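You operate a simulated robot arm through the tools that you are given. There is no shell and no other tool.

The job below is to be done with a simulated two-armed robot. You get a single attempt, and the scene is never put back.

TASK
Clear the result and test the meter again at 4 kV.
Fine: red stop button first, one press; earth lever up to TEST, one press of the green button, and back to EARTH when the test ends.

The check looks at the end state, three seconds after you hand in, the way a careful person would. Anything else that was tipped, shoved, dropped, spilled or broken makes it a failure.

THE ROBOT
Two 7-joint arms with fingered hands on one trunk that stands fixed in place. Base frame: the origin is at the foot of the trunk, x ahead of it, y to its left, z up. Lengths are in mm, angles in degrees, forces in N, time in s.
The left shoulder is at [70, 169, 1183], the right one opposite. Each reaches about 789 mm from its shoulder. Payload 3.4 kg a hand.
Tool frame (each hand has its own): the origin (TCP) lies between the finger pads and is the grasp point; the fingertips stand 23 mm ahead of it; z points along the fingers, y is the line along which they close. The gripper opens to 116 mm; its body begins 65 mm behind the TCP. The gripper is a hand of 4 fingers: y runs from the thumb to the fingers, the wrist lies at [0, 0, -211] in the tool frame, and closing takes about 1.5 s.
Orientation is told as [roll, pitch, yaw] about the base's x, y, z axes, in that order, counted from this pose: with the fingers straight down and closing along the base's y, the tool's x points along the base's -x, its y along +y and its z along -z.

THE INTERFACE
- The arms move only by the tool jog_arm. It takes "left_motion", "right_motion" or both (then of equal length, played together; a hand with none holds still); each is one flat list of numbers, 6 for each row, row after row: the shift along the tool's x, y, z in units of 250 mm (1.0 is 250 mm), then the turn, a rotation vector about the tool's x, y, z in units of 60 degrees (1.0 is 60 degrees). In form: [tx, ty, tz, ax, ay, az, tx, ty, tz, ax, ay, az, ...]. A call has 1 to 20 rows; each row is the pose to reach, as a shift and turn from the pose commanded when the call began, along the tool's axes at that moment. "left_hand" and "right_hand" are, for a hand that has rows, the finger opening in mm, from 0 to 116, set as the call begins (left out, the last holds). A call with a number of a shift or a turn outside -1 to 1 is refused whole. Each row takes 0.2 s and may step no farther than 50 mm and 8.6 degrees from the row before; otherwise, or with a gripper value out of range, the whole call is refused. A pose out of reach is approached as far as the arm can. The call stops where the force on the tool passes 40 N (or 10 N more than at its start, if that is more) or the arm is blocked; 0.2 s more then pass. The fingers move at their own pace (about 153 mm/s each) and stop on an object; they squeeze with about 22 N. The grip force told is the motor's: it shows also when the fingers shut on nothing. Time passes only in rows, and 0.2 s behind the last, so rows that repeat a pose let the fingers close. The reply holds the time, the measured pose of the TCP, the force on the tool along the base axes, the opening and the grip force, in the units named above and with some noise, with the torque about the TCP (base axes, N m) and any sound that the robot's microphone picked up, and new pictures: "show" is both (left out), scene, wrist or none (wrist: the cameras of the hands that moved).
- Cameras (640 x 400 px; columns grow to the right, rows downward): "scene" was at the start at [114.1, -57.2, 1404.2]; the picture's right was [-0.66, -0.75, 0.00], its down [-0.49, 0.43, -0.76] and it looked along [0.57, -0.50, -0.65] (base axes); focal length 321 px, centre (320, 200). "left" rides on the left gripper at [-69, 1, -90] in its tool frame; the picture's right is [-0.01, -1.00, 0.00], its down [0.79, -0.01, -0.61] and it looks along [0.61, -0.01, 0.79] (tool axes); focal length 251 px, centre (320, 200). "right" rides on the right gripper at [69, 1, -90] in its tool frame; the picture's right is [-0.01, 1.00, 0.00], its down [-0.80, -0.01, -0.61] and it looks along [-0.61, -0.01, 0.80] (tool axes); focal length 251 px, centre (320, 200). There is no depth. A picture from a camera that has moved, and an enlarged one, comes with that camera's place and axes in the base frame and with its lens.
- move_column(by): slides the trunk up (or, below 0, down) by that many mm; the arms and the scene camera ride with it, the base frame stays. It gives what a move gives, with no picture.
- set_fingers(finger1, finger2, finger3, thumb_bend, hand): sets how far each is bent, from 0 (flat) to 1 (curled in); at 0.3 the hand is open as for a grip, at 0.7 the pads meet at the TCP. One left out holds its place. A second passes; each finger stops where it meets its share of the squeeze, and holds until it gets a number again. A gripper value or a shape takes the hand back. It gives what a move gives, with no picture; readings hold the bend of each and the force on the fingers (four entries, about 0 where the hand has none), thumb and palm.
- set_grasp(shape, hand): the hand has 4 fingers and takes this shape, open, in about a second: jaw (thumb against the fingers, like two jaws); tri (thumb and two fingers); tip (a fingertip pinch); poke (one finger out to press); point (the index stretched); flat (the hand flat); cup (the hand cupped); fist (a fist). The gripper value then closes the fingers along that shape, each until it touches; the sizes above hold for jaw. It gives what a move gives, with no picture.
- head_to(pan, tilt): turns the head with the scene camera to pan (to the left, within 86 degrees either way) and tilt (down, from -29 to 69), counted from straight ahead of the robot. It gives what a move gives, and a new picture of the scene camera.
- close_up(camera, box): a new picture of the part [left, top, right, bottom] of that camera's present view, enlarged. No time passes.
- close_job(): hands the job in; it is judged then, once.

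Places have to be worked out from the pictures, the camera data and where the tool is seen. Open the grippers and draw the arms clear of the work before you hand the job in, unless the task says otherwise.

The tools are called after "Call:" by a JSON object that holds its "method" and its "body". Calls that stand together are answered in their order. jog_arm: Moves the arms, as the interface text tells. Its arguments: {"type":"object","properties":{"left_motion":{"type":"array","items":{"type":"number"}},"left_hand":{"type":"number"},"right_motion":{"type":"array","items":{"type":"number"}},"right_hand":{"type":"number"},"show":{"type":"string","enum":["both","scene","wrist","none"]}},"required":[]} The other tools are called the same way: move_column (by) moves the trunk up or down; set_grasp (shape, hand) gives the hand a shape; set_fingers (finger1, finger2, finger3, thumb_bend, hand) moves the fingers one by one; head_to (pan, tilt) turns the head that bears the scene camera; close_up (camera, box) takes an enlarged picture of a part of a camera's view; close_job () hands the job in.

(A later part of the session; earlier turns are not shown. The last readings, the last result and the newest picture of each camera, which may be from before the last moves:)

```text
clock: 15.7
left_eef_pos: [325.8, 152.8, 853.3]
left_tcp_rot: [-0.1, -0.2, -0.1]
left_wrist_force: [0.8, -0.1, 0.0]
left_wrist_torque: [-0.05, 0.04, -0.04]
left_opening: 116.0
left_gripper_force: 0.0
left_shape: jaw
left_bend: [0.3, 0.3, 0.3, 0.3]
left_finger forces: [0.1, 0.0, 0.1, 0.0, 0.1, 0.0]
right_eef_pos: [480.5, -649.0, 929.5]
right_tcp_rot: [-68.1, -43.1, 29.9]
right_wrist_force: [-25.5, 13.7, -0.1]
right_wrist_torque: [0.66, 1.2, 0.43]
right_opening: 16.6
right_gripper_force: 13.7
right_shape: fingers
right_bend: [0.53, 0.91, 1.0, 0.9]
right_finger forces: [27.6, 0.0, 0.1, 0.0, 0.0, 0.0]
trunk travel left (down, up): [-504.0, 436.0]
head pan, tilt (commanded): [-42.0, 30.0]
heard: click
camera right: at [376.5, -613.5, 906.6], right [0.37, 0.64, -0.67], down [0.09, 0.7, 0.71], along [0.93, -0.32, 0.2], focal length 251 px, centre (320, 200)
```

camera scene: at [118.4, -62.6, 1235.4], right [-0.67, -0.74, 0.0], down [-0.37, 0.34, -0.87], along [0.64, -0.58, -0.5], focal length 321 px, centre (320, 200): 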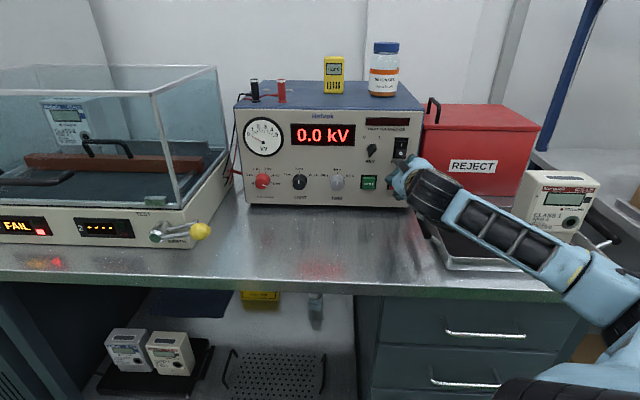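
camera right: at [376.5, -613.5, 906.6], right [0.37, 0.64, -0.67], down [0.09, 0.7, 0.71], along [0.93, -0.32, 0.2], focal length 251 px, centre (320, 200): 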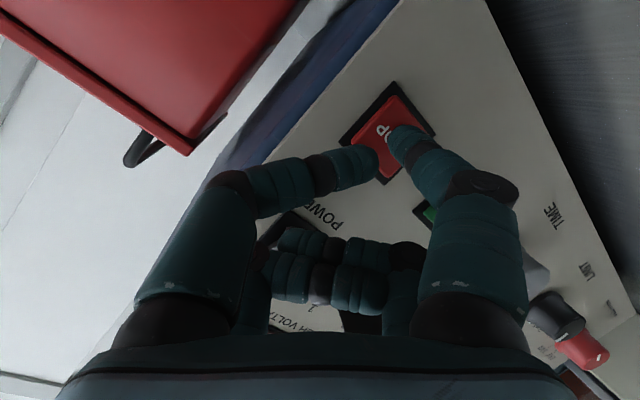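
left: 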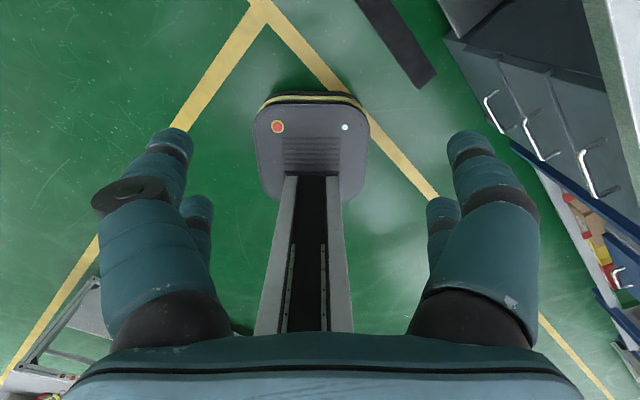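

A click was heard and finger 1 reads about 28 N on the button: STOP is pressed once. I'll draw straight back 60 mm.

Call:
{"method": "jog_arm", "body": {"right_motion": [0.015, 0.015, -0.077, 0, 0, 0, 0.03, 0.03, -0.154, 0, 0, 0, 0.046, 0.046, -0.231, 0, 0, 0], "show": "both"}}

Call:
{"method": "close_up", "body": {"camera": "scene", "box": [0, 200, 240, 280]}}

```text
clock: 16.5
left_eef_pos: [328.8, 151.7, 851.2]
left_tcp_rot: [0.0, -0.1, 0.0]
left_wrist_force: [-0.6, 1.0, 0.1]
left_wrist_torque: [0.04, 0.0, -0.01]
left_opening: 116.1
left_gripper_force: 0.2
left_shape: jaw
left_bend: [0.3, 0.3, 0.3, 0.3]
left_finger forces: [0.1, 0.0, 0.0, 0.1, 0.0, 0.1]
right_eef_pos: [440.7, -607.3, 929.4]
right_tcp_rot: [-67.9, -42.9, 29.9]
right_wrist_force: [0.0, -0.1, -0.8]
right_wrist_torque: [0.01, -0.02, -0.03]
right_opening: 15.2
right_gripper_force: 0.0
right_shape: fingers
right_bend: [0.5, 0.91, 1.0, 0.9]
right_finger forces: [0.1, 0.0, 0.0, 0.1, 0.0, 0.1]
trunk travel left (down, up): [-504.0, 436.0]
head pan, tilt (commanded): [-42.0, 30.0]
camera scene: at [117.5, -61.8, 1235.6], right [-0.67, -0.74, 0.0], down [-0.37, 0.33, -0.87], along [0.64, -0.58, -0.5], focal length 321 px, centre (320, 200)
camera right: at [337.1, -572.2, 905.5], right [0.37, 0.64, -0.67], down [0.09, 0.7, 0.71], along [0.93, -0.32, 0.2], focal length 251 px, centre (320, 200)
```

scene: 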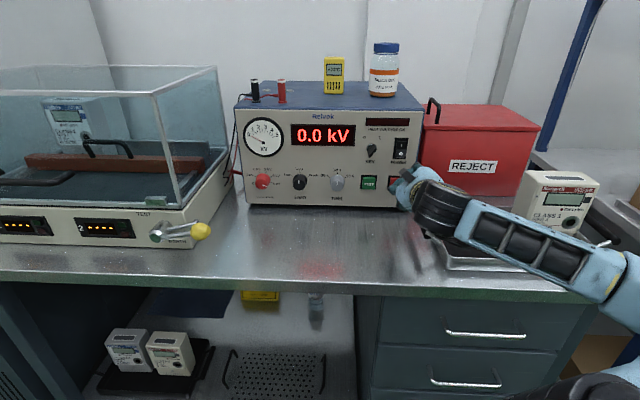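
right: 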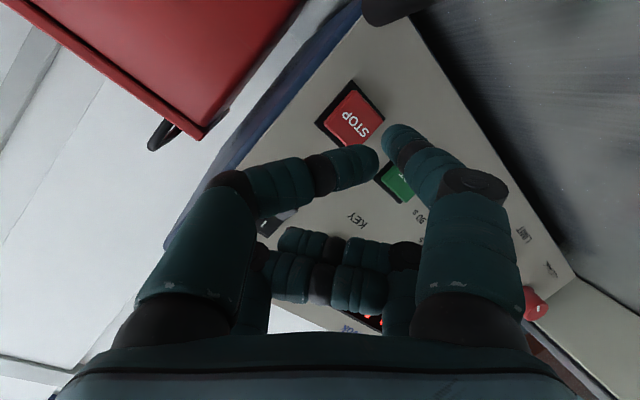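

```text
2.67 times, centred on (120, 240) of scene
camera zoom: at [117.5, -61.8, 1235.6], right [-0.67, -0.74, 0.0], down [-0.37, 0.33, -0.87], along [0.64, -0.58, -0.5], focal length 855 px, centre (853, 93)
```

zoom: 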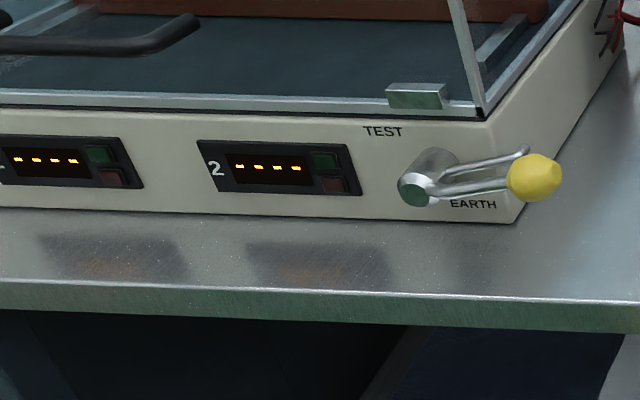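

The fixture now shows "- - - -" in both slots: the result is cleared. Next is the VOLTAGE knob (about r 210 mm left of centre, z≈890). I'll back off, level the hand and shift left in front of the panel toward the knob.

Call:
{"method": "jog_arm", "body": {"right_motion": [0.018, 0.018, -0.094, 0.027, -0.027, 0, 0.037, 0.037, -0.188, 0.054, -0.054, 0, -0.068, 0.158, -0.185, 0.081, -0.081, 0, -0.174, 0.278, -0.182, 0.109, -0.109, 0, -0.279, 0.399, -0.178, 0.136, -0.136, 0, -0.385, 0.52, -0.175, 0.163, -0.163, 0, -0.49, 0.64, -0.172, 0.19, -0.19, 0], "show": "both"}}

```text
clock: 18.1
left_eef_pos: [328.5, 151.4, 851.5]
left_tcp_rot: [0.1, 0.0, -0.1]
left_wrist_force: [-0.6, -0.3, 0.1]
left_wrist_torque: [0.03, -0.01, 0.03]
left_opening: 115.9
left_gripper_force: 0.0
left_shape: jaw
left_bend: [0.3, 0.3, 0.3, 0.3]
left_finger forces: [0.0, 0.0, 0.0, 0.0, 0.1, 0.1]
right_eef_pos: [555.5, -426.1, 931.7]
right_tcp_rot: [-89.8, -45.0, 44.6]
right_wrist_force: [0.4, -0.2, -0.9]
right_wrist_torque: [-0.03, -0.03, 0.08]
right_opening: 14.9
right_gripper_force: 0.0
right_shape: fingers
right_bend: [0.5, 0.91, 1.0, 0.9]
right_finger forces: [0.0, 0.0, 0.0, 0.0, 0.1, 0.1]
right hand out of reach, approached as far as the arm can: row 1, 2, 3, 4, 5, 6, 7
trunk travel left (down, up): [-504.0, 436.0]
head pan, tilt (commanded): [-42.0, 30.0]
camera scene: at [116.6, -63.8, 1235.6], right [-0.67, -0.74, 0.0], down [-0.37, 0.34, -0.87], along [0.64, -0.58, -0.5], focal length 321 px, centre (320, 200)
camera right: at [458.0, -395.9, 882.7], right [0.51, 0.5, -0.7], down [-0.03, 0.82, 0.57], along [0.86, -0.27, 0.43], focal length 251 px, centre (320, 200)
```

scene: 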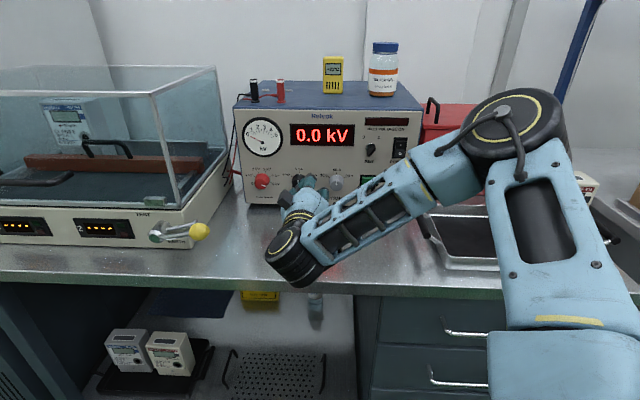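
right: 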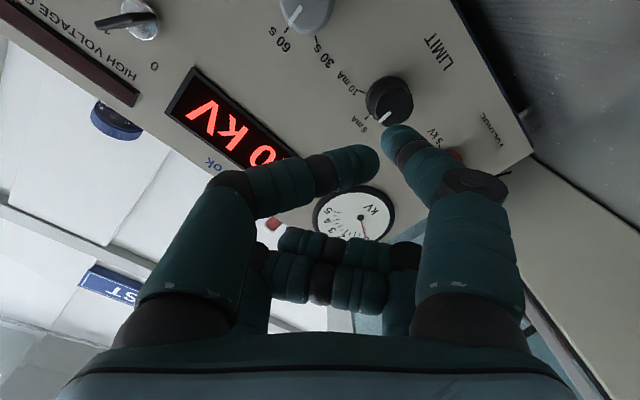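

The hand is level and pointing squarely at the panel, elbow up. I'll continue 140 mm left and lower a bit to stand in front of the VOLTAGE knob, then open finger 1 and thumb.

Call:
{"method": "jog_arm", "body": {"right_motion": [-0.08, 0.118, 0, 0, 0, 0, -0.16, 0.236, 0, 0, 0, 0, -0.24, 0.355, 0, 0, 0, 0, -0.32, 0.473, 0, 0, 0, 0], "show": "none"}}

Call:
{"method": "set_fingers", "body": {"hand": "right", "finger1": 0.42, "finger2": 1.0, "finger3": 1.0, "thumb_bend": 0.42}}

Call:
{"method": "close_up", "body": {"camera": "right", "box": [0, 0, 640, 400]}}

Call:
{"method": "close_up", "body": {"camera": "scene", "box": [140, 80, 420, 280]}}

```text
clock: 19.1
left_eef_pos: [328.2, 150.6, 851.2]
left_tcp_rot: [0.0, 0.0, 0.1]
left_wrist_force: [0.4, -0.6, 0.0]
left_wrist_torque: [0.01, 0.01, 0.0]
left_opening: 115.8
left_gripper_force: 0.1
left_shape: jaw
left_bend: [0.3, 0.3, 0.3, 0.3]
left_finger forces: [0.0, 0.0, 0.1, 0.0, 0.1, 0.0]
right_eef_pos: [635.2, -339.0, 916.3]
right_tcp_rot: [-90.2, -45.0, 45.3]
right_wrist_force: [0.0, 0.3, 1.0]
right_wrist_torque: [0.01, -0.01, 0.06]
right_opening: 14.8
right_gripper_force: 0.0
right_shape: fingers
right_bend: [0.5, 0.91, 1.0, 0.9]
right_finger forces: [0.1, 0.0, 0.1, 0.0, 0.0, 0.0]
right hand out of reach, approached as far as the arm can: row 4
trunk travel left (down, up): [-504.0, 436.0]
head pan, tilt (commanded): [-42.0, 30.0]
```

```text
clock: 20.1
left_eef_pos: [329.7, 152.1, 850.9]
left_tcp_rot: [0.0, 0.0, 0.0]
left_wrist_force: [-0.5, 0.1, 0.8]
left_wrist_torque: [-0.02, 0.01, -0.01]
left_opening: 115.8
left_gripper_force: 0.1
left_shape: jaw
left_bend: [0.3, 0.3, 0.3, 0.3]
left_finger forces: [0.0, 0.0, 0.0, 0.1, 0.1, 0.0]
right_eef_pos: [637.1, -339.7, 916.2]
right_tcp_rot: [-90.2, -45.0, 45.5]
right_wrist_force: [0.8, 0.0, -0.3]
right_wrist_torque: [0.01, 0.0, 0.01]
right_opening: 81.2
right_gripper_force: 0.0
right_shape: fingers
right_bend: [0.42, 0.91, 1.0, 0.42]
right_finger forces: [0.1, 0.0, 0.1, 0.0, 0.1, 0.1]
trunk travel left (down, up): [-504.0, 436.0]
head pan, tilt (commanded): [-42.0, 30.0]
```

```text
1.00 times, centred on (320, 200) of right (not enlarged: the box is as wide or as high as the picture)
camera zoom: at [539.8, -310.6, 866.5], right [0.5, 0.51, -0.7], down [-0.04, 0.82, 0.57], along [0.86, -0.26, 0.44], focal length 251 px, centre (320, 200)
```

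zoom: 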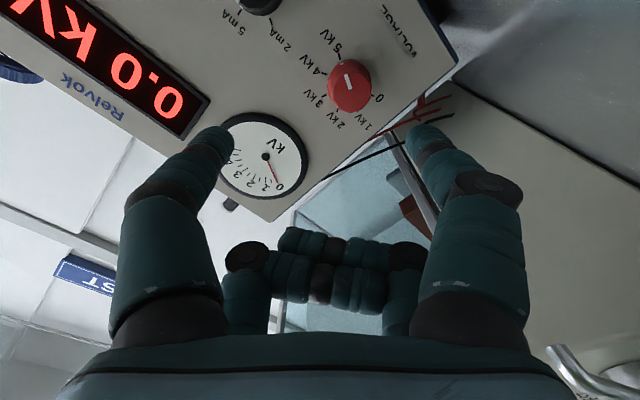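

```text
2.00 times, centred on (280, 180) of scene
camera zoom: at [117.7, -62.0, 1235.5], right [-0.67, -0.74, 0.0], down [-0.37, 0.33, -0.87], along [0.64, -0.58, -0.5], focal length 641 px, centre (400, 240)
```

zoom: 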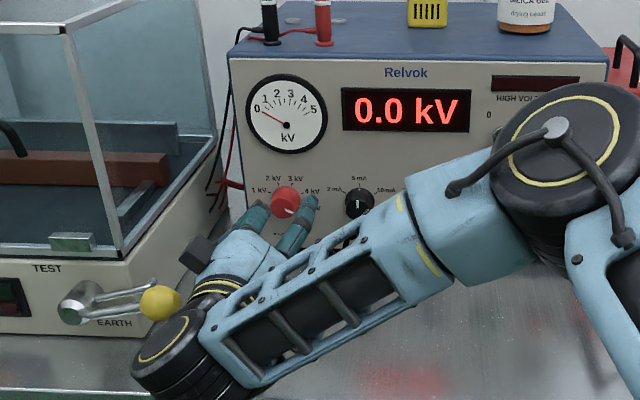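

The wrist view shows the knob between thumb and finger 1, but the wrist would pass too close to the lever's yellow ball if I went straight in. I'll yaw the hand 17° so the wrist stays to the right of the lever, and align toward the knob axis (about r −208, z 884).

Call:
{"method": "jog_arm", "body": {"right_motion": [0.003, 0.025, 0.013, -0.067, -0.067, 0, 0.005, 0.05, 0.027, -0.133, -0.133, 0, 0.008, 0.076, 0.04, -0.2, -0.2, 0], "show": "both"}}

Call:
{"method": "close_up", "body": {"camera": "right", "box": [240, 20, 460, 160]}}

```text
clock: 20.9
left_eef_pos: [329.8, 151.8, 852.2]
left_tcp_rot: [0.0, 0.0, 0.0]
left_wrist_force: [0.1, -0.7, -0.2]
left_wrist_torque: [0.02, -0.01, 0.01]
left_opening: 115.9
left_gripper_force: 0.1
left_shape: jaw
left_bend: [0.3, 0.3, 0.3, 0.3]
left_finger forces: [0.0, 0.0, 0.1, 0.0, 0.0, 0.0]
right_eef_pos: [662.6, -318.3, 929.6]
right_tcp_rot: [-88.8, -44.3, 60.5]
right_wrist_force: [0.0, 0.7, 0.8]
right_wrist_torque: [-0.01, -0.03, -0.02]
right_opening: 81.5
right_gripper_force: 0.1
right_shape: fingers
right_bend: [0.42, 0.91, 1.0, 0.42]
right_finger forces: [0.0, 0.1, 0.0, 0.1, 0.0, 0.0]
right hand out of reach, approached as far as the arm can: row 2, 3
trunk travel left (down, up): [-504.0, 436.0]
head pan, tilt (commanded): [-42.0, 30.0]
camera scene: at [117.4, -61.7, 1235.5], right [-0.67, -0.74, 0.0], down [-0.37, 0.33, -0.87], along [0.64, -0.58, -0.5], focal length 321 px, centre (320, 200)
camera right: at [560.8, -318.8, 882.0], right [0.33, 0.63, -0.71], down [-0.25, 0.78, 0.57], along [0.91, -0.01, 0.42], focal length 251 px, centre (320, 200)
```

scene: 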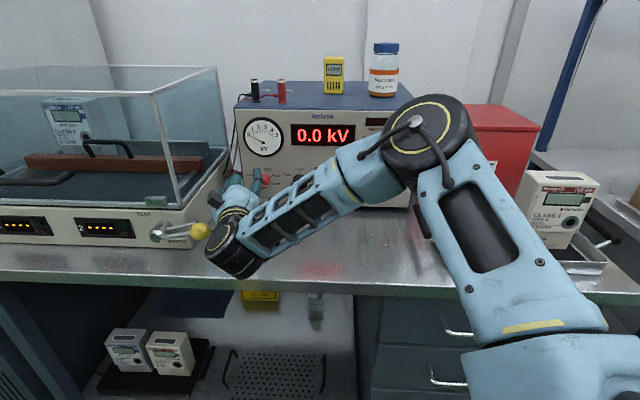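
right: 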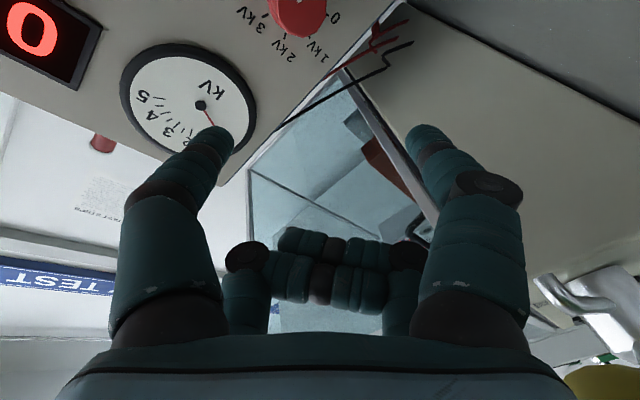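

```text
2.86 times, centred on (350, 90) of right
camera zoom: at [560.8, -318.8, 882.0], right [0.33, 0.63, -0.71], down [-0.25, 0.78, 0.57], along [0.91, -0.01, 0.42], focal length 718 px, centre (234, 514)
```

zoom: 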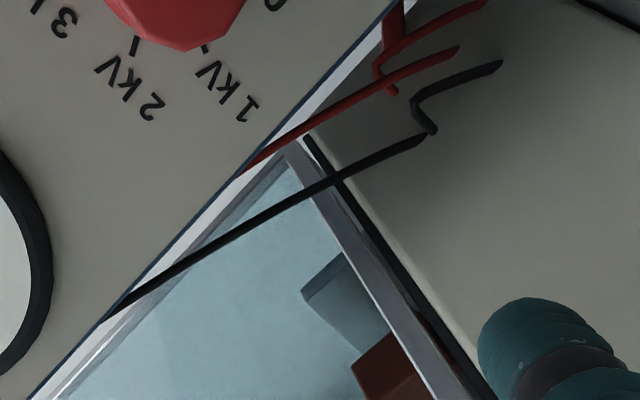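

The arm approached its limits with that yaw (hand ended high at z≈930). The elbow sits high, so a lower trunk should ease the wrist; I'll first raise the hand and undo the yaw, then lower the trunk.

Call:
{"method": "jog_arm", "body": {"right_motion": [-0.034, -0.078, -0.038, 0.059, 0.059, 0, -0.069, -0.157, -0.076, 0.119, 0.119, 0, -0.103, -0.235, -0.114, 0.178, 0.178, 0], "show": "none"}}

Call:
{"method": "move_column", "body": {"by": -70}}

```text
clock: 21.7
left_eef_pos: [328.2, 151.5, 850.8]
left_tcp_rot: [0.0, -0.1, 0.0]
left_wrist_force: [-0.2, 0.3, -0.5]
left_wrist_torque: [-0.01, -0.02, 0.02]
left_opening: 115.8
left_gripper_force: 0.1
left_shape: jaw
left_bend: [0.3, 0.3, 0.3, 0.3]
left_finger forces: [0.0, 0.1, 0.0, 0.0, 0.1, 0.1]
right_eef_pos: [626.3, -326.2, 989.1]
right_tcp_rot: [-90.3, -45.0, 47.2]
right_wrist_force: [-0.4, -0.2, 0.8]
right_wrist_torque: [0.0, -0.01, -0.01]
right_opening: 81.6
right_gripper_force: 0.0
right_shape: fingers
right_bend: [0.42, 0.91, 1.0, 0.42]
right_finger forces: [0.1, 0.0, 0.0, 0.1, 0.0, 0.0]
trunk travel left (down, up): [-504.0, 436.0]
head pan, tilt (commanded): [-42.0, 30.0]
```

```text
clock: 22.7
left_eef_pos: [328.9, 150.7, 780.7]
left_tcp_rot: [0.0, 0.0, 0.0]
left_wrist_force: [-0.6, 0.5, -0.5]
left_wrist_torque: [0.0, 0.02, 0.0]
left_opening: 115.8
left_gripper_force: 0.0
left_shape: jaw
left_bend: [0.3, 0.3, 0.3, 0.3]
left_finger forces: [0.1, 0.0, 0.1, 0.0, 0.0, 0.1]
right_eef_pos: [625.9, -325.7, 919.1]
right_tcp_rot: [-90.2, -44.9, 47.2]
right_wrist_force: [-0.4, -0.3, -0.3]
right_wrist_torque: [-0.01, 0.0, -0.01]
right_opening: 81.4
right_gripper_force: 0.0
right_shape: fingers
right_bend: [0.42, 0.91, 1.0, 0.42]
right_finger forces: [0.1, 0.0, 0.1, 0.0, 0.0, 0.0]
trunk travel left (down, up): [-434.0, 506.0]
head pan, tilt (commanded): [-42.0, 30.0]
```

Trunk is 255 below start and the hand is at [626,-326,919]. I'll check the view.

Call:
{"method": "head_to", "body": {"pan": -42, "tilt": 24}}

Call:
{"method": "close_up", "body": {"camera": "right", "box": [0, 0, 640, 400]}}

```text
clock: 23.4
left_eef_pos: [327.9, 150.4, 782.6]
left_tcp_rot: [0.0, 0.1, 0.0]
left_wrist_force: [0.2, -0.5, 0.6]
left_wrist_torque: [0.01, -0.02, 0.04]
left_opening: 115.8
left_gripper_force: 0.1
left_shape: jaw
left_bend: [0.3, 0.3, 0.3, 0.3]
left_finger forces: [0.0, 0.0, 0.0, 0.1, 0.0, 0.0]
right_eef_pos: [626.9, -327.3, 919.0]
right_tcp_rot: [-90.3, -45.0, 47.3]
right_wrist_force: [0.9, 0.2, -1.2]
right_wrist_torque: [0.01, -0.02, -0.04]
right_opening: 81.7
right_gripper_force: 0.0
right_shape: fingers
right_bend: [0.42, 0.91, 1.0, 0.42]
right_finger forces: [0.1, 0.0, 0.0, 0.0, 0.0, 0.0]
trunk travel left (down, up): [-434.0, 506.0]
head pan, tilt (commanded): [-42.0, 24.0]
camera scene: at [119.2, -63.2, 1175.1], right [-0.67, -0.74, 0.0], down [-0.3, 0.27, -0.91], along [0.68, -0.61, -0.41], focal length 321 px, centre (320, 200)
```

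scene: 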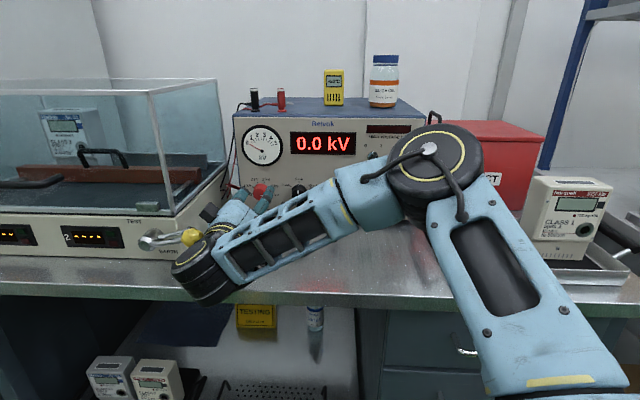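

```text
1.00 times, centred on (320, 200) of right (not enlarged: the box is as wide or as high as the picture)
camera zoom: at [529.2, -300.9, 869.0], right [0.49, 0.52, -0.7], down [-0.07, 0.82, 0.57], along [0.87, -0.23, 0.44], focal length 251 px, centre (320, 200)
```

zoom: 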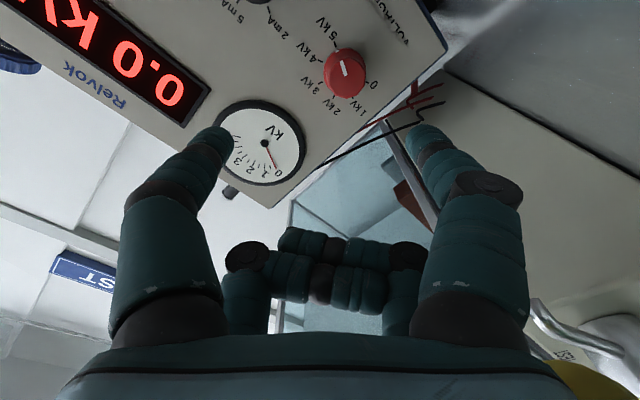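

The wrist view shows the knob clearly (axis ≈ r −208, z 884), and the yellow ball is just left-behind the hand. I'll pre-roll the hand +22° (so the later turn to 4 kV ends comfortably), yaw 8° and line up.

Call:
{"method": "jog_arm", "body": {"right_motion": [0.009, 0.015, 0.02, -0.031, -0.031, 0.122, 0.019, 0.031, 0.041, -0.063, -0.063, 0.245, 0.028, 0.046, 0.061, -0.094, -0.094, 0.367], "show": "both"}}

```text
clock: 24.2
left_eef_pos: [328.5, 152.1, 781.5]
left_tcp_rot: [0.0, -0.1, 0.0]
left_wrist_force: [-0.1, -0.7, -0.4]
left_wrist_torque: [-0.01, -0.05, 0.0]
left_opening: 115.6
left_gripper_force: 0.0
left_shape: jaw
left_bend: [0.3, 0.3, 0.3, 0.3]
left_finger forces: [0.0, 0.0, 0.1, 0.0, 0.0, 0.0]
right_eef_pos: [644.0, -325.0, 942.9]
right_tcp_rot: [-91.0, -66.3, 55.5]
right_wrist_force: [0.8, -0.3, 0.3]
right_wrist_torque: [-0.02, -0.01, 0.03]
right_opening: 81.6
right_gripper_force: 0.1
right_shape: fingers
right_bend: [0.42, 0.91, 1.0, 0.42]
right_finger forces: [0.1, 0.0, 0.0, 0.1, 0.0, 0.0]
right hand out of reach, approached as far as the arm can: row 3
trunk travel left (down, up): [-434.0, 506.0]
head pan, tilt (commanded): [-42.0, 24.0]
camera scene: at [118.5, -62.7, 1175.2], right [-0.67, -0.74, 0.0], down [-0.3, 0.27, -0.91], along [0.68, -0.61, -0.41], focal length 321 px, centre (320, 200)
camera right: at [557.3, -296.6, 878.4], right [0.54, 0.75, -0.39], down [-0.32, 0.61, 0.73], along [0.78, -0.27, 0.56], focal length 251 px, centre (320, 200)
```

scene: 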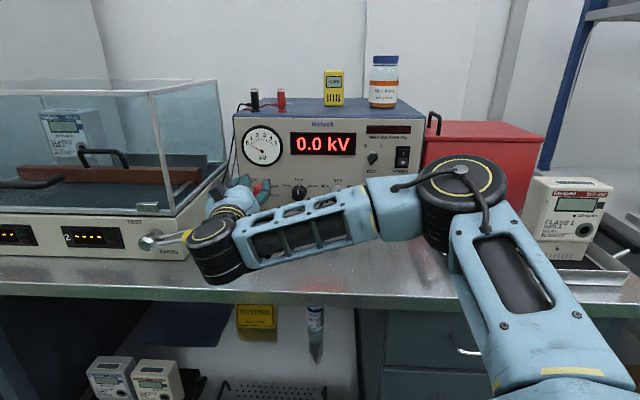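
right: 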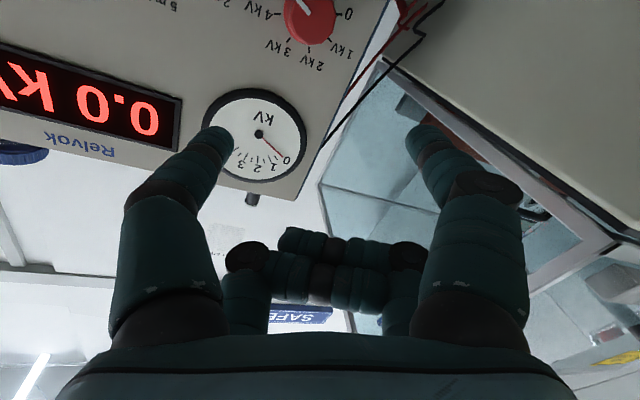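

The hand's orientation is right but it ended at z≈943, so I'll use the trunk to bring it down 35 mm without changing the joints.

Call:
{"method": "move_column", "body": {"by": -35}}

Call:
{"method": "close_up", "body": {"camera": "right", "box": [0, 0, 640, 400]}}

Call:
{"method": "close_up", "body": {"camera": "scene", "box": [120, 140, 340, 300]}}

```text
clock: 25.0
left_eef_pos: [327.7, 151.7, 746.4]
left_tcp_rot: [0.0, -0.1, 0.0]
left_wrist_force: [0.6, -0.2, -0.1]
left_wrist_torque: [-0.01, -0.02, -0.02]
left_opening: 116.1
left_gripper_force: 0.1
left_shape: jaw
left_bend: [0.3, 0.3, 0.3, 0.3]
left_finger forces: [0.0, 0.0, 0.0, 0.1, 0.1, 0.1]
right_eef_pos: [644.9, -325.6, 906.1]
right_tcp_rot: [-90.8, -66.3, 55.3]
right_wrist_force: [0.6, -0.7, 0.1]
right_wrist_torque: [-0.02, -0.01, -0.05]
right_opening: 81.7
right_gripper_force: 0.1
right_shape: fingers
right_bend: [0.42, 0.91, 1.0, 0.42]
right_finger forces: [0.0, 0.0, 0.1, 0.1, 0.1, 0.0]
trunk travel left (down, up): [-399.0, 541.0]
head pan, tilt (commanded): [-42.0, 24.0]
```

```text
1.00 times, centred on (320, 200) of right (not enlarged: the box is as wide or as high as the picture)
camera zoom: at [557.4, -296.9, 843.0], right [0.54, 0.75, -0.39], down [-0.32, 0.61, 0.73], along [0.78, -0.27, 0.56], focal length 251 px, centre (320, 200)
```

zoom: 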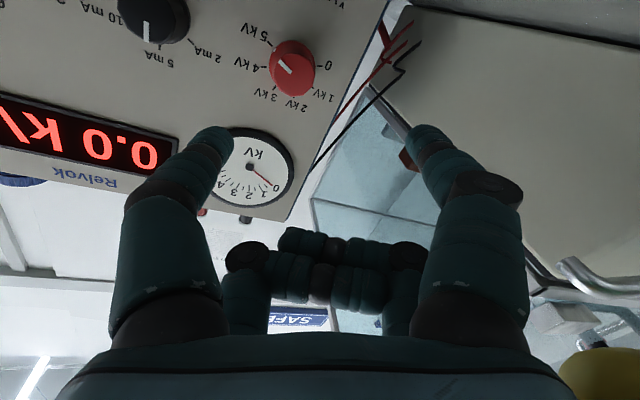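

```text
2.50 times, centred on (230, 220) of scene
camera zoom: at [118.8, -63.2, 1140.1], right [-0.67, -0.74, 0.0], down [-0.3, 0.27, -0.91], along [0.68, -0.61, -0.41], focal length 802 px, centre (545, 150)
```

zoom: 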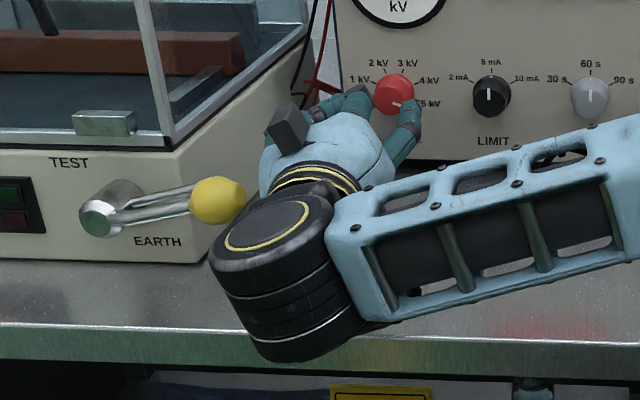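

The knob axis is confirmed at about r −208, z 881; the pinch line needs to go 10 mm right. The wrist will pass ~40 mm from the yellow ball, so I advance 60 mm along the panel normal.

Call:
{"method": "jog_arm", "body": {"right_motion": [0.013, -0.023, 0.077, 0, 0, 0, 0.027, -0.046, 0.155, 0, 0, 0, 0.04, -0.069, 0.232, 0, 0, 0], "show": "both"}}

Call:
{"method": "close_up", "body": {"camera": "scene", "box": [160, 140, 340, 290]}}

```text
clock: 25.8
left_eef_pos: [328.9, 150.8, 746.7]
left_tcp_rot: [0.0, 0.0, -0.1]
left_wrist_force: [0.4, -0.1, 0.3]
left_wrist_torque: [-0.01, -0.01, 0.0]
left_opening: 115.8
left_gripper_force: 0.1
left_shape: jaw
left_bend: [0.3, 0.3, 0.3, 0.3]
left_finger forces: [0.1, 0.1, 0.1, 0.0, 0.0, 0.0]
right_eef_pos: [682.9, -375.5, 906.6]
right_tcp_rot: [-89.5, -66.1, 53.9]
right_wrist_force: [-0.2, -0.1, 0.0]
right_wrist_torque: [0.03, 0.0, 0.01]
right_opening: 81.9
right_gripper_force: 0.1
right_shape: fingers
right_bend: [0.42, 0.91, 1.0, 0.42]
right_finger forces: [0.0, 0.0, 0.1, 0.0, 0.1, 0.0]
trunk travel left (down, up): [-399.0, 541.0]
head pan, tilt (commanded): [-42.0, 24.0]
camera scene: at [119.3, -63.5, 1140.1], right [-0.67, -0.74, 0.0], down [-0.3, 0.27, -0.91], along [0.68, -0.61, -0.41], focal length 321 px, centre (320, 200)
camera right: at [593.6, -345.9, 843.1], right [0.53, 0.75, -0.4], down [-0.31, 0.61, 0.73], along [0.79, -0.27, 0.55], focal length 251 px, centre (320, 200)
```

scene: 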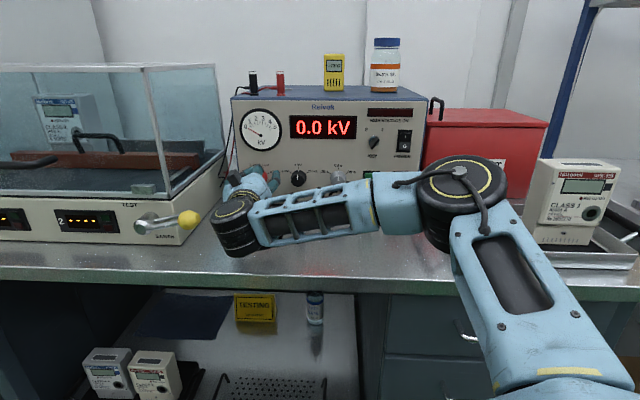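
right: 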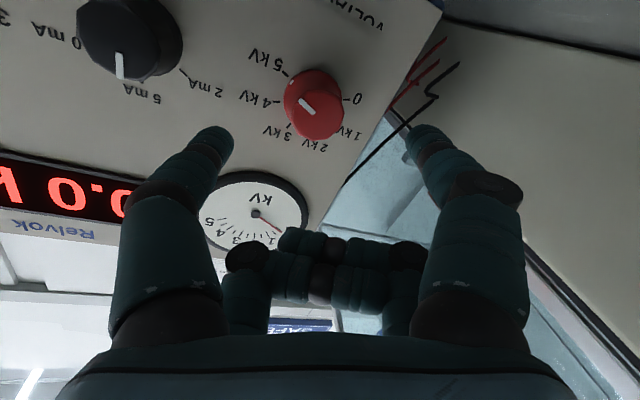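

```text
2.67 times, centred on (250, 215) of scene
camera zoom: at [119.3, -63.5, 1140.1], right [-0.67, -0.74, 0.0], down [-0.3, 0.27, -0.91], along [0.68, -0.61, -0.41], focal length 855 px, centre (507, 160)
```

zoom: 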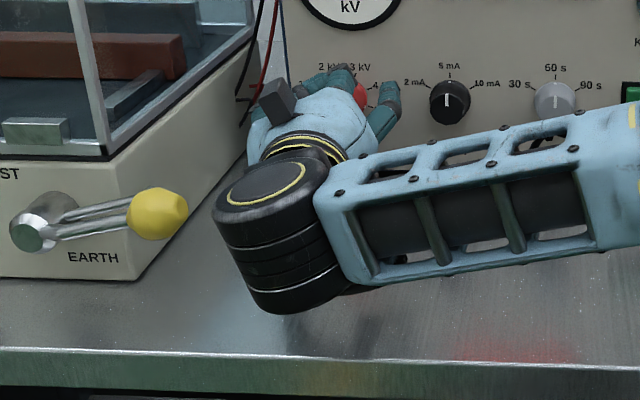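

Lateral alignment is good: the knob sits midway between thumb and finger 1. I advance another 22 mm with a 2–4 mm correction so the pads straddle the knob.

Call:
{"method": "jog_arm", "body": {"right_motion": [0.0072, 0.0012, 0.0435, 0, 0, 0, 0.0144, 0.0024, 0.087, 0, 0, 0], "show": "wrist"}}

Call:
{"method": "close_up", "body": {"camera": "right", "box": [180, 60, 460, 240]}}

```text
clock: 26.4
left_eef_pos: [328.7, 151.4, 746.1]
left_tcp_rot: [0.0, 0.0, 0.0]
left_wrist_force: [-0.4, -0.9, -0.4]
left_wrist_torque: [0.0, -0.03, 0.03]
left_opening: 115.9
left_gripper_force: 0.1
left_shape: jaw
left_bend: [0.3, 0.3, 0.3, 0.3]
left_finger forces: [0.0, 0.0, 0.0, 0.0, 0.1, 0.0]
right_eef_pos: [700.1, -385.3, 906.3]
right_tcp_rot: [-89.6, -66.1, 54.0]
right_wrist_force: [-0.3, 0.3, 0.1]
right_wrist_torque: [0.03, 0.01, -0.01]
right_opening: 81.6
right_gripper_force: 0.1
right_shape: fingers
right_bend: [0.42, 0.91, 1.0, 0.42]
right_finger forces: [0.0, 0.0, 0.0, 0.0, 0.1, 0.0]
right hand out of reach, approached as far as the arm can: row 1, 2
trunk travel left (down, up): [-399.0, 541.0]
head pan, tilt (commanded): [-42.0, 24.0]
camera right: at [611.7, -357.8, 842.6], right [0.53, 0.75, -0.4], down [-0.31, 0.61, 0.73], along [0.79, -0.27, 0.55], focal length 251 px, centre (320, 200)
```

right: 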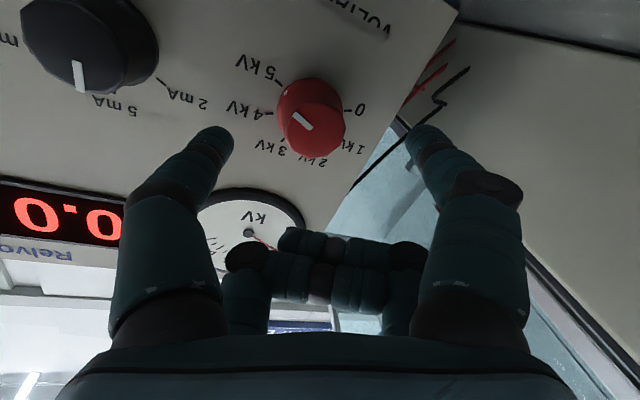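

```text
2.22 times, centred on (320, 150) of right
camera zoom: at [611.7, -357.8, 842.6], right [0.53, 0.75, -0.4], down [-0.31, 0.61, 0.73], along [0.79, -0.27, 0.55], focal length 559 px, centre (320, 311)
```

zoom: 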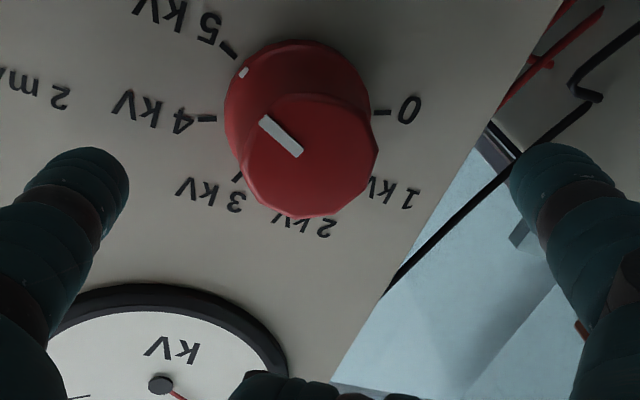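

The knob is centred between the fingers, pointer on 5 kV, with the tips about level with its front face. I'll advance 11 mm more and then close thumb and finger 1 gently.

Call:
{"method": "jog_arm", "body": {"right_motion": [0.0045, -0.0035, 0.0217, 0, 0, 0, 0.009, -0.0069, 0.0433, 0, 0, 0], "show": "wrist"}}

Call:
{"method": "close_up", "body": {"camera": "right", "box": [180, 60, 460, 240]}}

```text
clock: 27.0
left_eef_pos: [329.1, 150.4, 747.0]
left_tcp_rot: [0.1, 0.0, 0.0]
left_wrist_force: [1.3, 0.0, 0.1]
left_wrist_torque: [0.0, 0.03, -0.02]
left_opening: 115.8
left_gripper_force: 0.0
left_shape: jaw
left_bend: [0.3, 0.3, 0.3, 0.3]
left_finger forces: [0.1, 0.1, 0.0, 0.0, 0.0, 0.0]
right_eef_pos: [706.3, -394.5, 905.3]
right_tcp_rot: [-89.5, -66.1, 54.0]
right_wrist_force: [0.3, 0.2, 1.0]
right_wrist_torque: [0.01, -0.01, 0.02]
right_opening: 81.6
right_gripper_force: 0.1
right_shape: fingers
right_bend: [0.42, 0.91, 1.0, 0.42]
right_finger forces: [0.1, 0.0, 0.0, 0.1, 0.0, 0.1]
trunk travel left (down, up): [-399.0, 541.0]
head pan, tilt (commanded): [-42.0, 24.0]
camera right: at [619.2, -366.3, 842.7], right [0.53, 0.75, -0.4], down [-0.31, 0.61, 0.73], along [0.79, -0.27, 0.55], focal length 251 px, centre (320, 200)
```

right: 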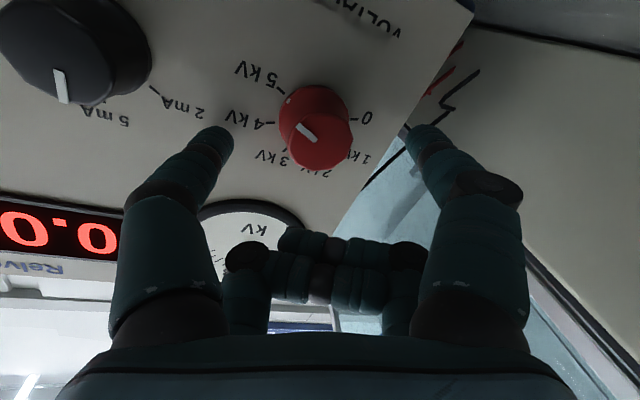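

```text
2.22 times, centred on (320, 150) of right
camera zoom: at [619.2, -366.3, 842.7], right [0.53, 0.75, -0.4], down [-0.31, 0.61, 0.73], along [0.79, -0.27, 0.55], focal length 559 px, centre (320, 311)
```

zoom: 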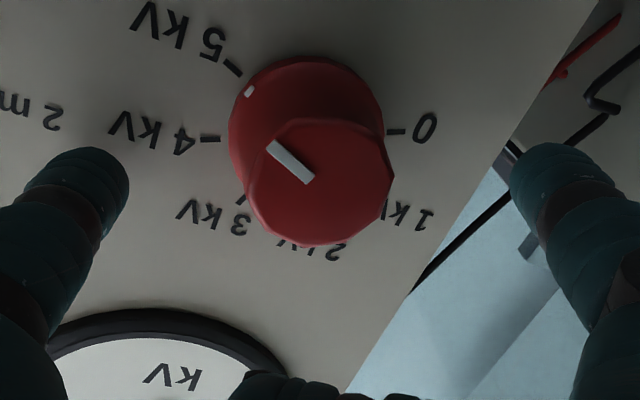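

The tips overlap the knob's front by about 12 mm with ~19 mm left to the panel. I advance 5 mm more, then close finger 1 and thumb onto the knob.

Call:
{"method": "jog_arm", "body": {"right_motion": [0.0015, -0.003, 0.0197, 0, 0, 0], "show": "none"}}

Call:
{"method": "set_fingers", "body": {"hand": "right", "finger1": 0.66, "thumb_bend": 0.66}}

Call:
{"method": "close_up", "body": {"camera": "right", "box": [180, 60, 460, 240]}}

```text
clock: 27.4
left_eef_pos: [328.7, 152.0, 746.9]
left_tcp_rot: [-0.1, 0.0, 0.0]
left_wrist_force: [-0.5, 0.0, -0.7]
left_wrist_torque: [-0.01, 0.01, 0.02]
left_opening: 115.9
left_gripper_force: 0.0
left_shape: jaw
left_bend: [0.3, 0.3, 0.3, 0.3]
left_finger forces: [0.0, 0.0, 0.0, 0.0, 0.1, 0.1]
right_eef_pos: [709.8, -399.4, 906.4]
right_tcp_rot: [-89.7, -66.2, 54.1]
right_wrist_force: [-4.5, 4.3, 0.0]
right_wrist_torque: [0.05, -0.03, -0.36]
right_opening: 82.1
right_gripper_force: 3.1
right_shape: fingers
right_bend: [0.42, 0.91, 1.0, 0.42]
right_finger forces: [0.0, 0.0, 0.0, 0.0, 6.4, 0.0]
trunk travel left (down, up): [-399.0, 541.0]
head pan, tilt (commanded): [-42.0, 24.0]
```

```text
clock: 28.4
left_eef_pos: [329.3, 151.6, 746.8]
left_tcp_rot: [0.0, 0.0, 0.0]
left_wrist_force: [-0.2, -1.4, 0.3]
left_wrist_torque: [0.0, 0.03, 0.03]
left_opening: 115.9
left_gripper_force: 0.0
left_shape: jaw
left_bend: [0.3, 0.3, 0.3, 0.3]
left_finger forces: [0.1, 0.1, 0.1, 0.0, 0.0, 0.0]
right_eef_pos: [710.4, -399.6, 905.2]
right_tcp_rot: [-89.7, -66.1, 54.1]
right_wrist_force: [-0.4, -2.4, 1.9]
right_wrist_torque: [-0.11, 0.02, -0.08]
right_opening: 28.4
right_gripper_force: 5.2
right_shape: fingers
right_bend: [0.6, 0.91, 1.0, 0.61]
right_finger forces: [4.0, 0.0, 0.0, 0.0, 6.3, 0.0]
trunk travel left (down, up): [-399.0, 541.0]
head pan, tilt (commanded): [-42.0, 24.0]
```

```text
2.22 times, centred on (320, 150) of right
camera zoom: at [621.9, -370.0, 843.1], right [0.53, 0.75, -0.4], down [-0.31, 0.61, 0.73], along [0.79, -0.27, 0.56], focal length 559 px, centre (320, 311)
```

zoom: 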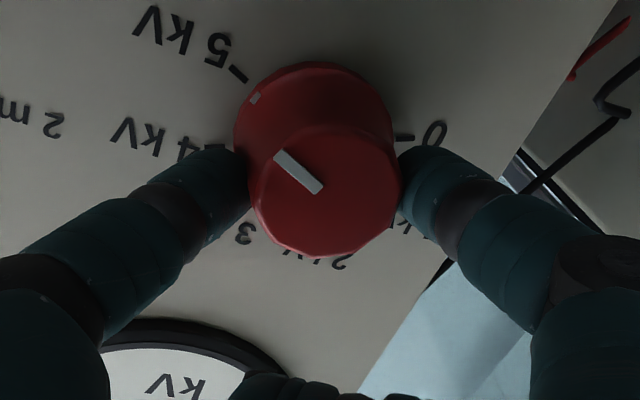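

Both pads are on the knob (4–6 N). I'll squeeze more firmly before turning.

Call:
{"method": "set_fingers", "body": {"hand": "right", "finger1": 0.8, "thumb_bend": 0.8}}

Call:
{"method": "close_up", "body": {"camera": "right", "box": [180, 60, 460, 240]}}

```text
clock: 29.4
left_eef_pos: [327.1, 150.3, 747.8]
left_tcp_rot: [0.0, -0.1, 0.1]
left_wrist_force: [-0.3, 0.0, -0.4]
left_wrist_torque: [0.0, 0.01, -0.02]
left_opening: 116.1
left_gripper_force: 0.0
left_shape: jaw
left_bend: [0.3, 0.3, 0.3, 0.3]
left_finger forces: [0.0, 0.0, 0.0, 0.0, 0.0, 0.0]
right_eef_pos: [708.0, -400.6, 907.6]
right_tcp_rot: [-89.8, -66.2, 54.1]
right_wrist_force: [-2.5, -10.1, 8.6]
right_wrist_torque: [-0.31, -0.06, -0.08]
right_opening: 26.9
right_gripper_force: 11.8
right_shape: fingers
right_bend: [0.6, 0.91, 1.0, 0.66]
right_finger forces: [6.9, 0.1, 0.0, 0.0, 16.9, 0.0]
trunk travel left (down, up): [-399.0, 541.0]
head pan, tilt (commanded): [-42.0, 24.0]
```

```text
2.22 times, centred on (320, 150) of right
camera zoom: at [620.9, -371.4, 843.6], right [0.54, 0.75, -0.39], down [-0.31, 0.61, 0.73], along [0.79, -0.27, 0.56], focal length 559 px, centre (320, 311)
```

zoom: 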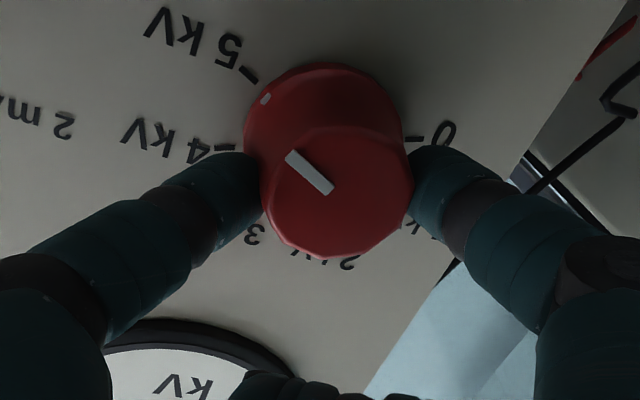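

The grip is holding (thumb 17 N, finger 1 7 N). I'll turn the hand counter-clockwise about the knob axis, 22° first, and check.

Call:
{"method": "jog_arm", "body": {"right_motion": [-0.0019, 0.0119, 0.0019, -0.0077, 0.0181, -0.1217, -0.0023, 0.024, 0.0037, -0.0154, 0.0362, -0.2435, -0.0011, 0.036, 0.0053, -0.0231, 0.0543, -0.3652], "show": "wrist"}}

Call:
{"method": "close_up", "body": {"camera": "right", "box": [180, 60, 460, 240]}}

```text
clock: 30.2
left_eef_pos: [327.8, 151.7, 748.1]
left_tcp_rot: [0.0, -0.1, -0.1]
left_wrist_force: [-0.2, -0.5, -0.1]
left_wrist_torque: [-0.01, 0.03, 0.01]
left_opening: 116.0
left_gripper_force: 0.1
left_shape: jaw
left_bend: [0.3, 0.3, 0.3, 0.3]
left_finger forces: [0.0, 0.0, 0.0, 0.0, 0.1, 0.0]
right_eef_pos: [715.1, -393.9, 903.9]
right_tcp_rot: [-85.7, -44.3, 50.7]
right_wrist_force: [0.7, -12.4, 13.0]
right_wrist_torque: [-0.44, -0.07, -0.02]
right_opening: 26.5
right_gripper_force: 11.7
right_shape: fingers
right_bend: [0.6, 0.91, 1.0, 0.65]
right_finger forces: [5.8, 0.0, 0.1, 0.0, 19.2, 0.1]
trunk travel left (down, up): [-399.0, 541.0]
head pan, tilt (commanded): [-42.0, 24.0]
camera right: at [611.9, -379.9, 859.1], right [0.39, 0.59, -0.71], down [-0.13, 0.8, 0.59], along [0.91, -0.14, 0.39], focal length 251 px, centre (320, 200)
```

right: 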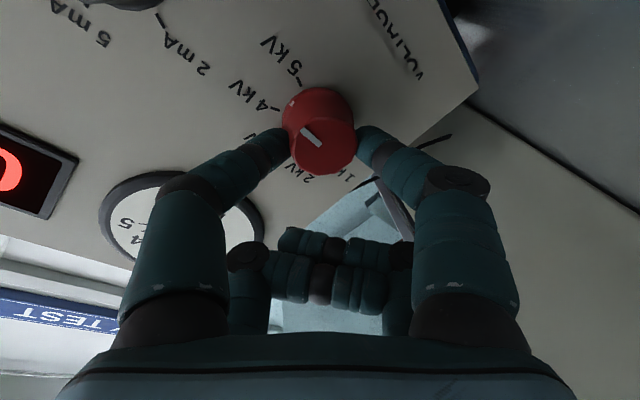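

```text
2.22 times, centred on (320, 150) of right
camera zoom: at [611.9, -379.9, 859.1], right [0.39, 0.59, -0.71], down [-0.13, 0.8, 0.59], along [0.91, -0.14, 0.39], focal length 559 px, centre (320, 311)
```

zoom: 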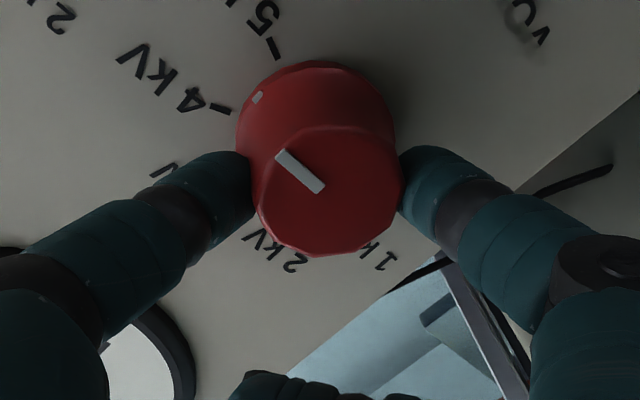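

The knob turns with the hand; the pointer dot is now midway between 5 and 4 kV. I turn another 22°.

Call:
{"method": "jog_arm", "body": {"right_motion": [-0.0019, 0.0119, 0.0019, -0.0077, 0.0181, -0.1217, -0.0023, 0.024, 0.0037, -0.0154, 0.0362, -0.2435, -0.0011, 0.036, 0.0053, -0.0231, 0.0543, -0.3652], "show": "wrist"}}

Call:
{"method": "close_up", "body": {"camera": "right", "box": [180, 60, 460, 240]}}

```text
clock: 31.0
left_eef_pos: [327.7, 151.4, 747.3]
left_tcp_rot: [0.0, -0.2, 0.0]
left_wrist_force: [-0.1, 0.5, 0.7]
left_wrist_torque: [-0.03, 0.0, 0.0]
left_opening: 115.9
left_gripper_force: 0.0
left_shape: jaw
left_bend: [0.3, 0.3, 0.3, 0.3]
left_finger forces: [0.1, 0.0, 0.0, 0.1, 0.0, 0.1]
right_eef_pos: [718.0, -389.0, 896.6]
right_tcp_rot: [-83.6, -22.1, 49.5]
right_wrist_force: [1.9, -10.1, 15.7]
right_wrist_torque: [-0.46, 0.03, 0.01]
right_opening: 26.7
right_gripper_force: 12.5
right_shape: fingers
right_bend: [0.61, 0.91, 1.0, 0.65]
right_finger forces: [4.9, 0.1, 0.1, 0.0, 20.2, 0.0]
trunk travel left (down, up): [-399.0, 541.0]
head pan, tilt (commanded): [-42.0, 24.0]
camera right: at [607.9, -383.3, 879.4], right [0.16, 0.36, -0.92], down [0.0, 0.93, 0.37], along [0.99, -0.06, 0.15], focal length 251 px, centre (320, 200)
```

right: 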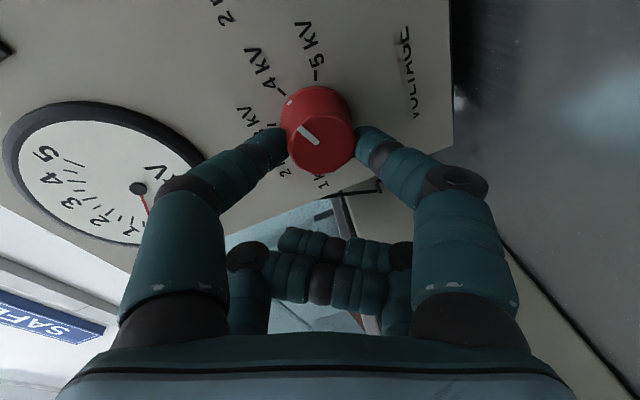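

```text
2.22 times, centred on (320, 150) of right
camera zoom: at [607.9, -383.3, 879.4], right [0.16, 0.36, -0.92], down [0.0, 0.93, 0.37], along [0.99, -0.06, 0.15], focal length 559 px, centre (320, 311)
```

zoom: 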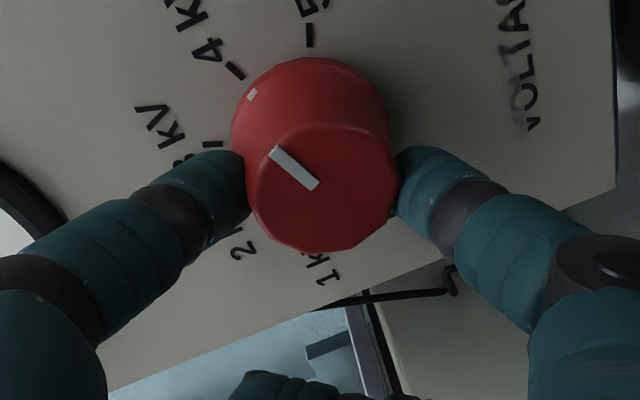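

The pointer now relates to the 4 kV tick exactly as it did to the 5 kV tick before, so the knob is at 4 kV. I'll open the fingers gently to release it.

Call:
{"method": "set_fingers", "body": {"hand": "right", "finger1": 0.48, "thumb_bend": 0.48}}

Call:
{"method": "close_up", "body": {"camera": "right", "box": [180, 60, 460, 240]}}

```text
clock: 32.0
left_eef_pos: [328.7, 152.7, 746.5]
left_tcp_rot: [-0.1, 0.0, 0.0]
left_wrist_force: [-1.2, -0.2, 0.0]
left_wrist_torque: [0.01, -0.02, -0.04]
left_opening: 116.0
left_gripper_force: 0.0
left_shape: jaw
left_bend: [0.3, 0.3, 0.3, 0.3]
left_finger forces: [0.0, 0.0, 0.0, 0.0, 0.1, 0.1]
right_eef_pos: [720.0, -388.8, 895.4]
right_tcp_rot: [-83.4, -22.2, 49.5]
right_wrist_force: [-1.8, 3.2, -1.1]
right_wrist_torque: [-0.03, -0.04, -0.09]
right_opening: 62.2
right_gripper_force: 1.3
right_shape: fingers
right_bend: [0.48, 0.91, 1.0, 0.49]
right_finger forces: [0.0, 0.1, 0.0, 0.0, 3.7, 0.1]
trunk travel left (down, up): [-399.0, 541.0]
head pan, tilt (commanded): [-42.0, 24.0]
```

```text
2.22 times, centred on (320, 150) of right
camera zoom: at [609.6, -382.0, 878.0], right [0.16, 0.36, -0.92], down [0.0, 0.93, 0.37], along [0.99, -0.06, 0.15], focal length 559 px, centre (320, 311)
```

zoom: 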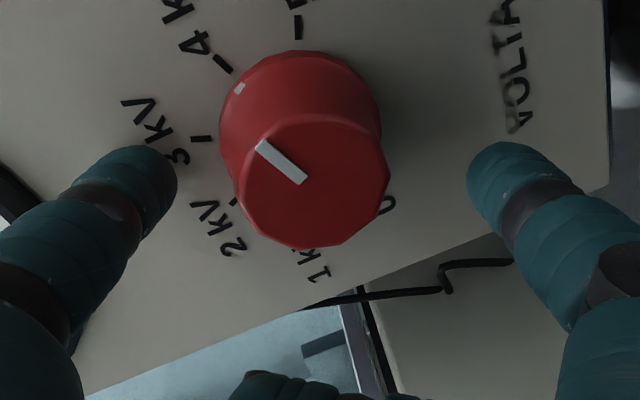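

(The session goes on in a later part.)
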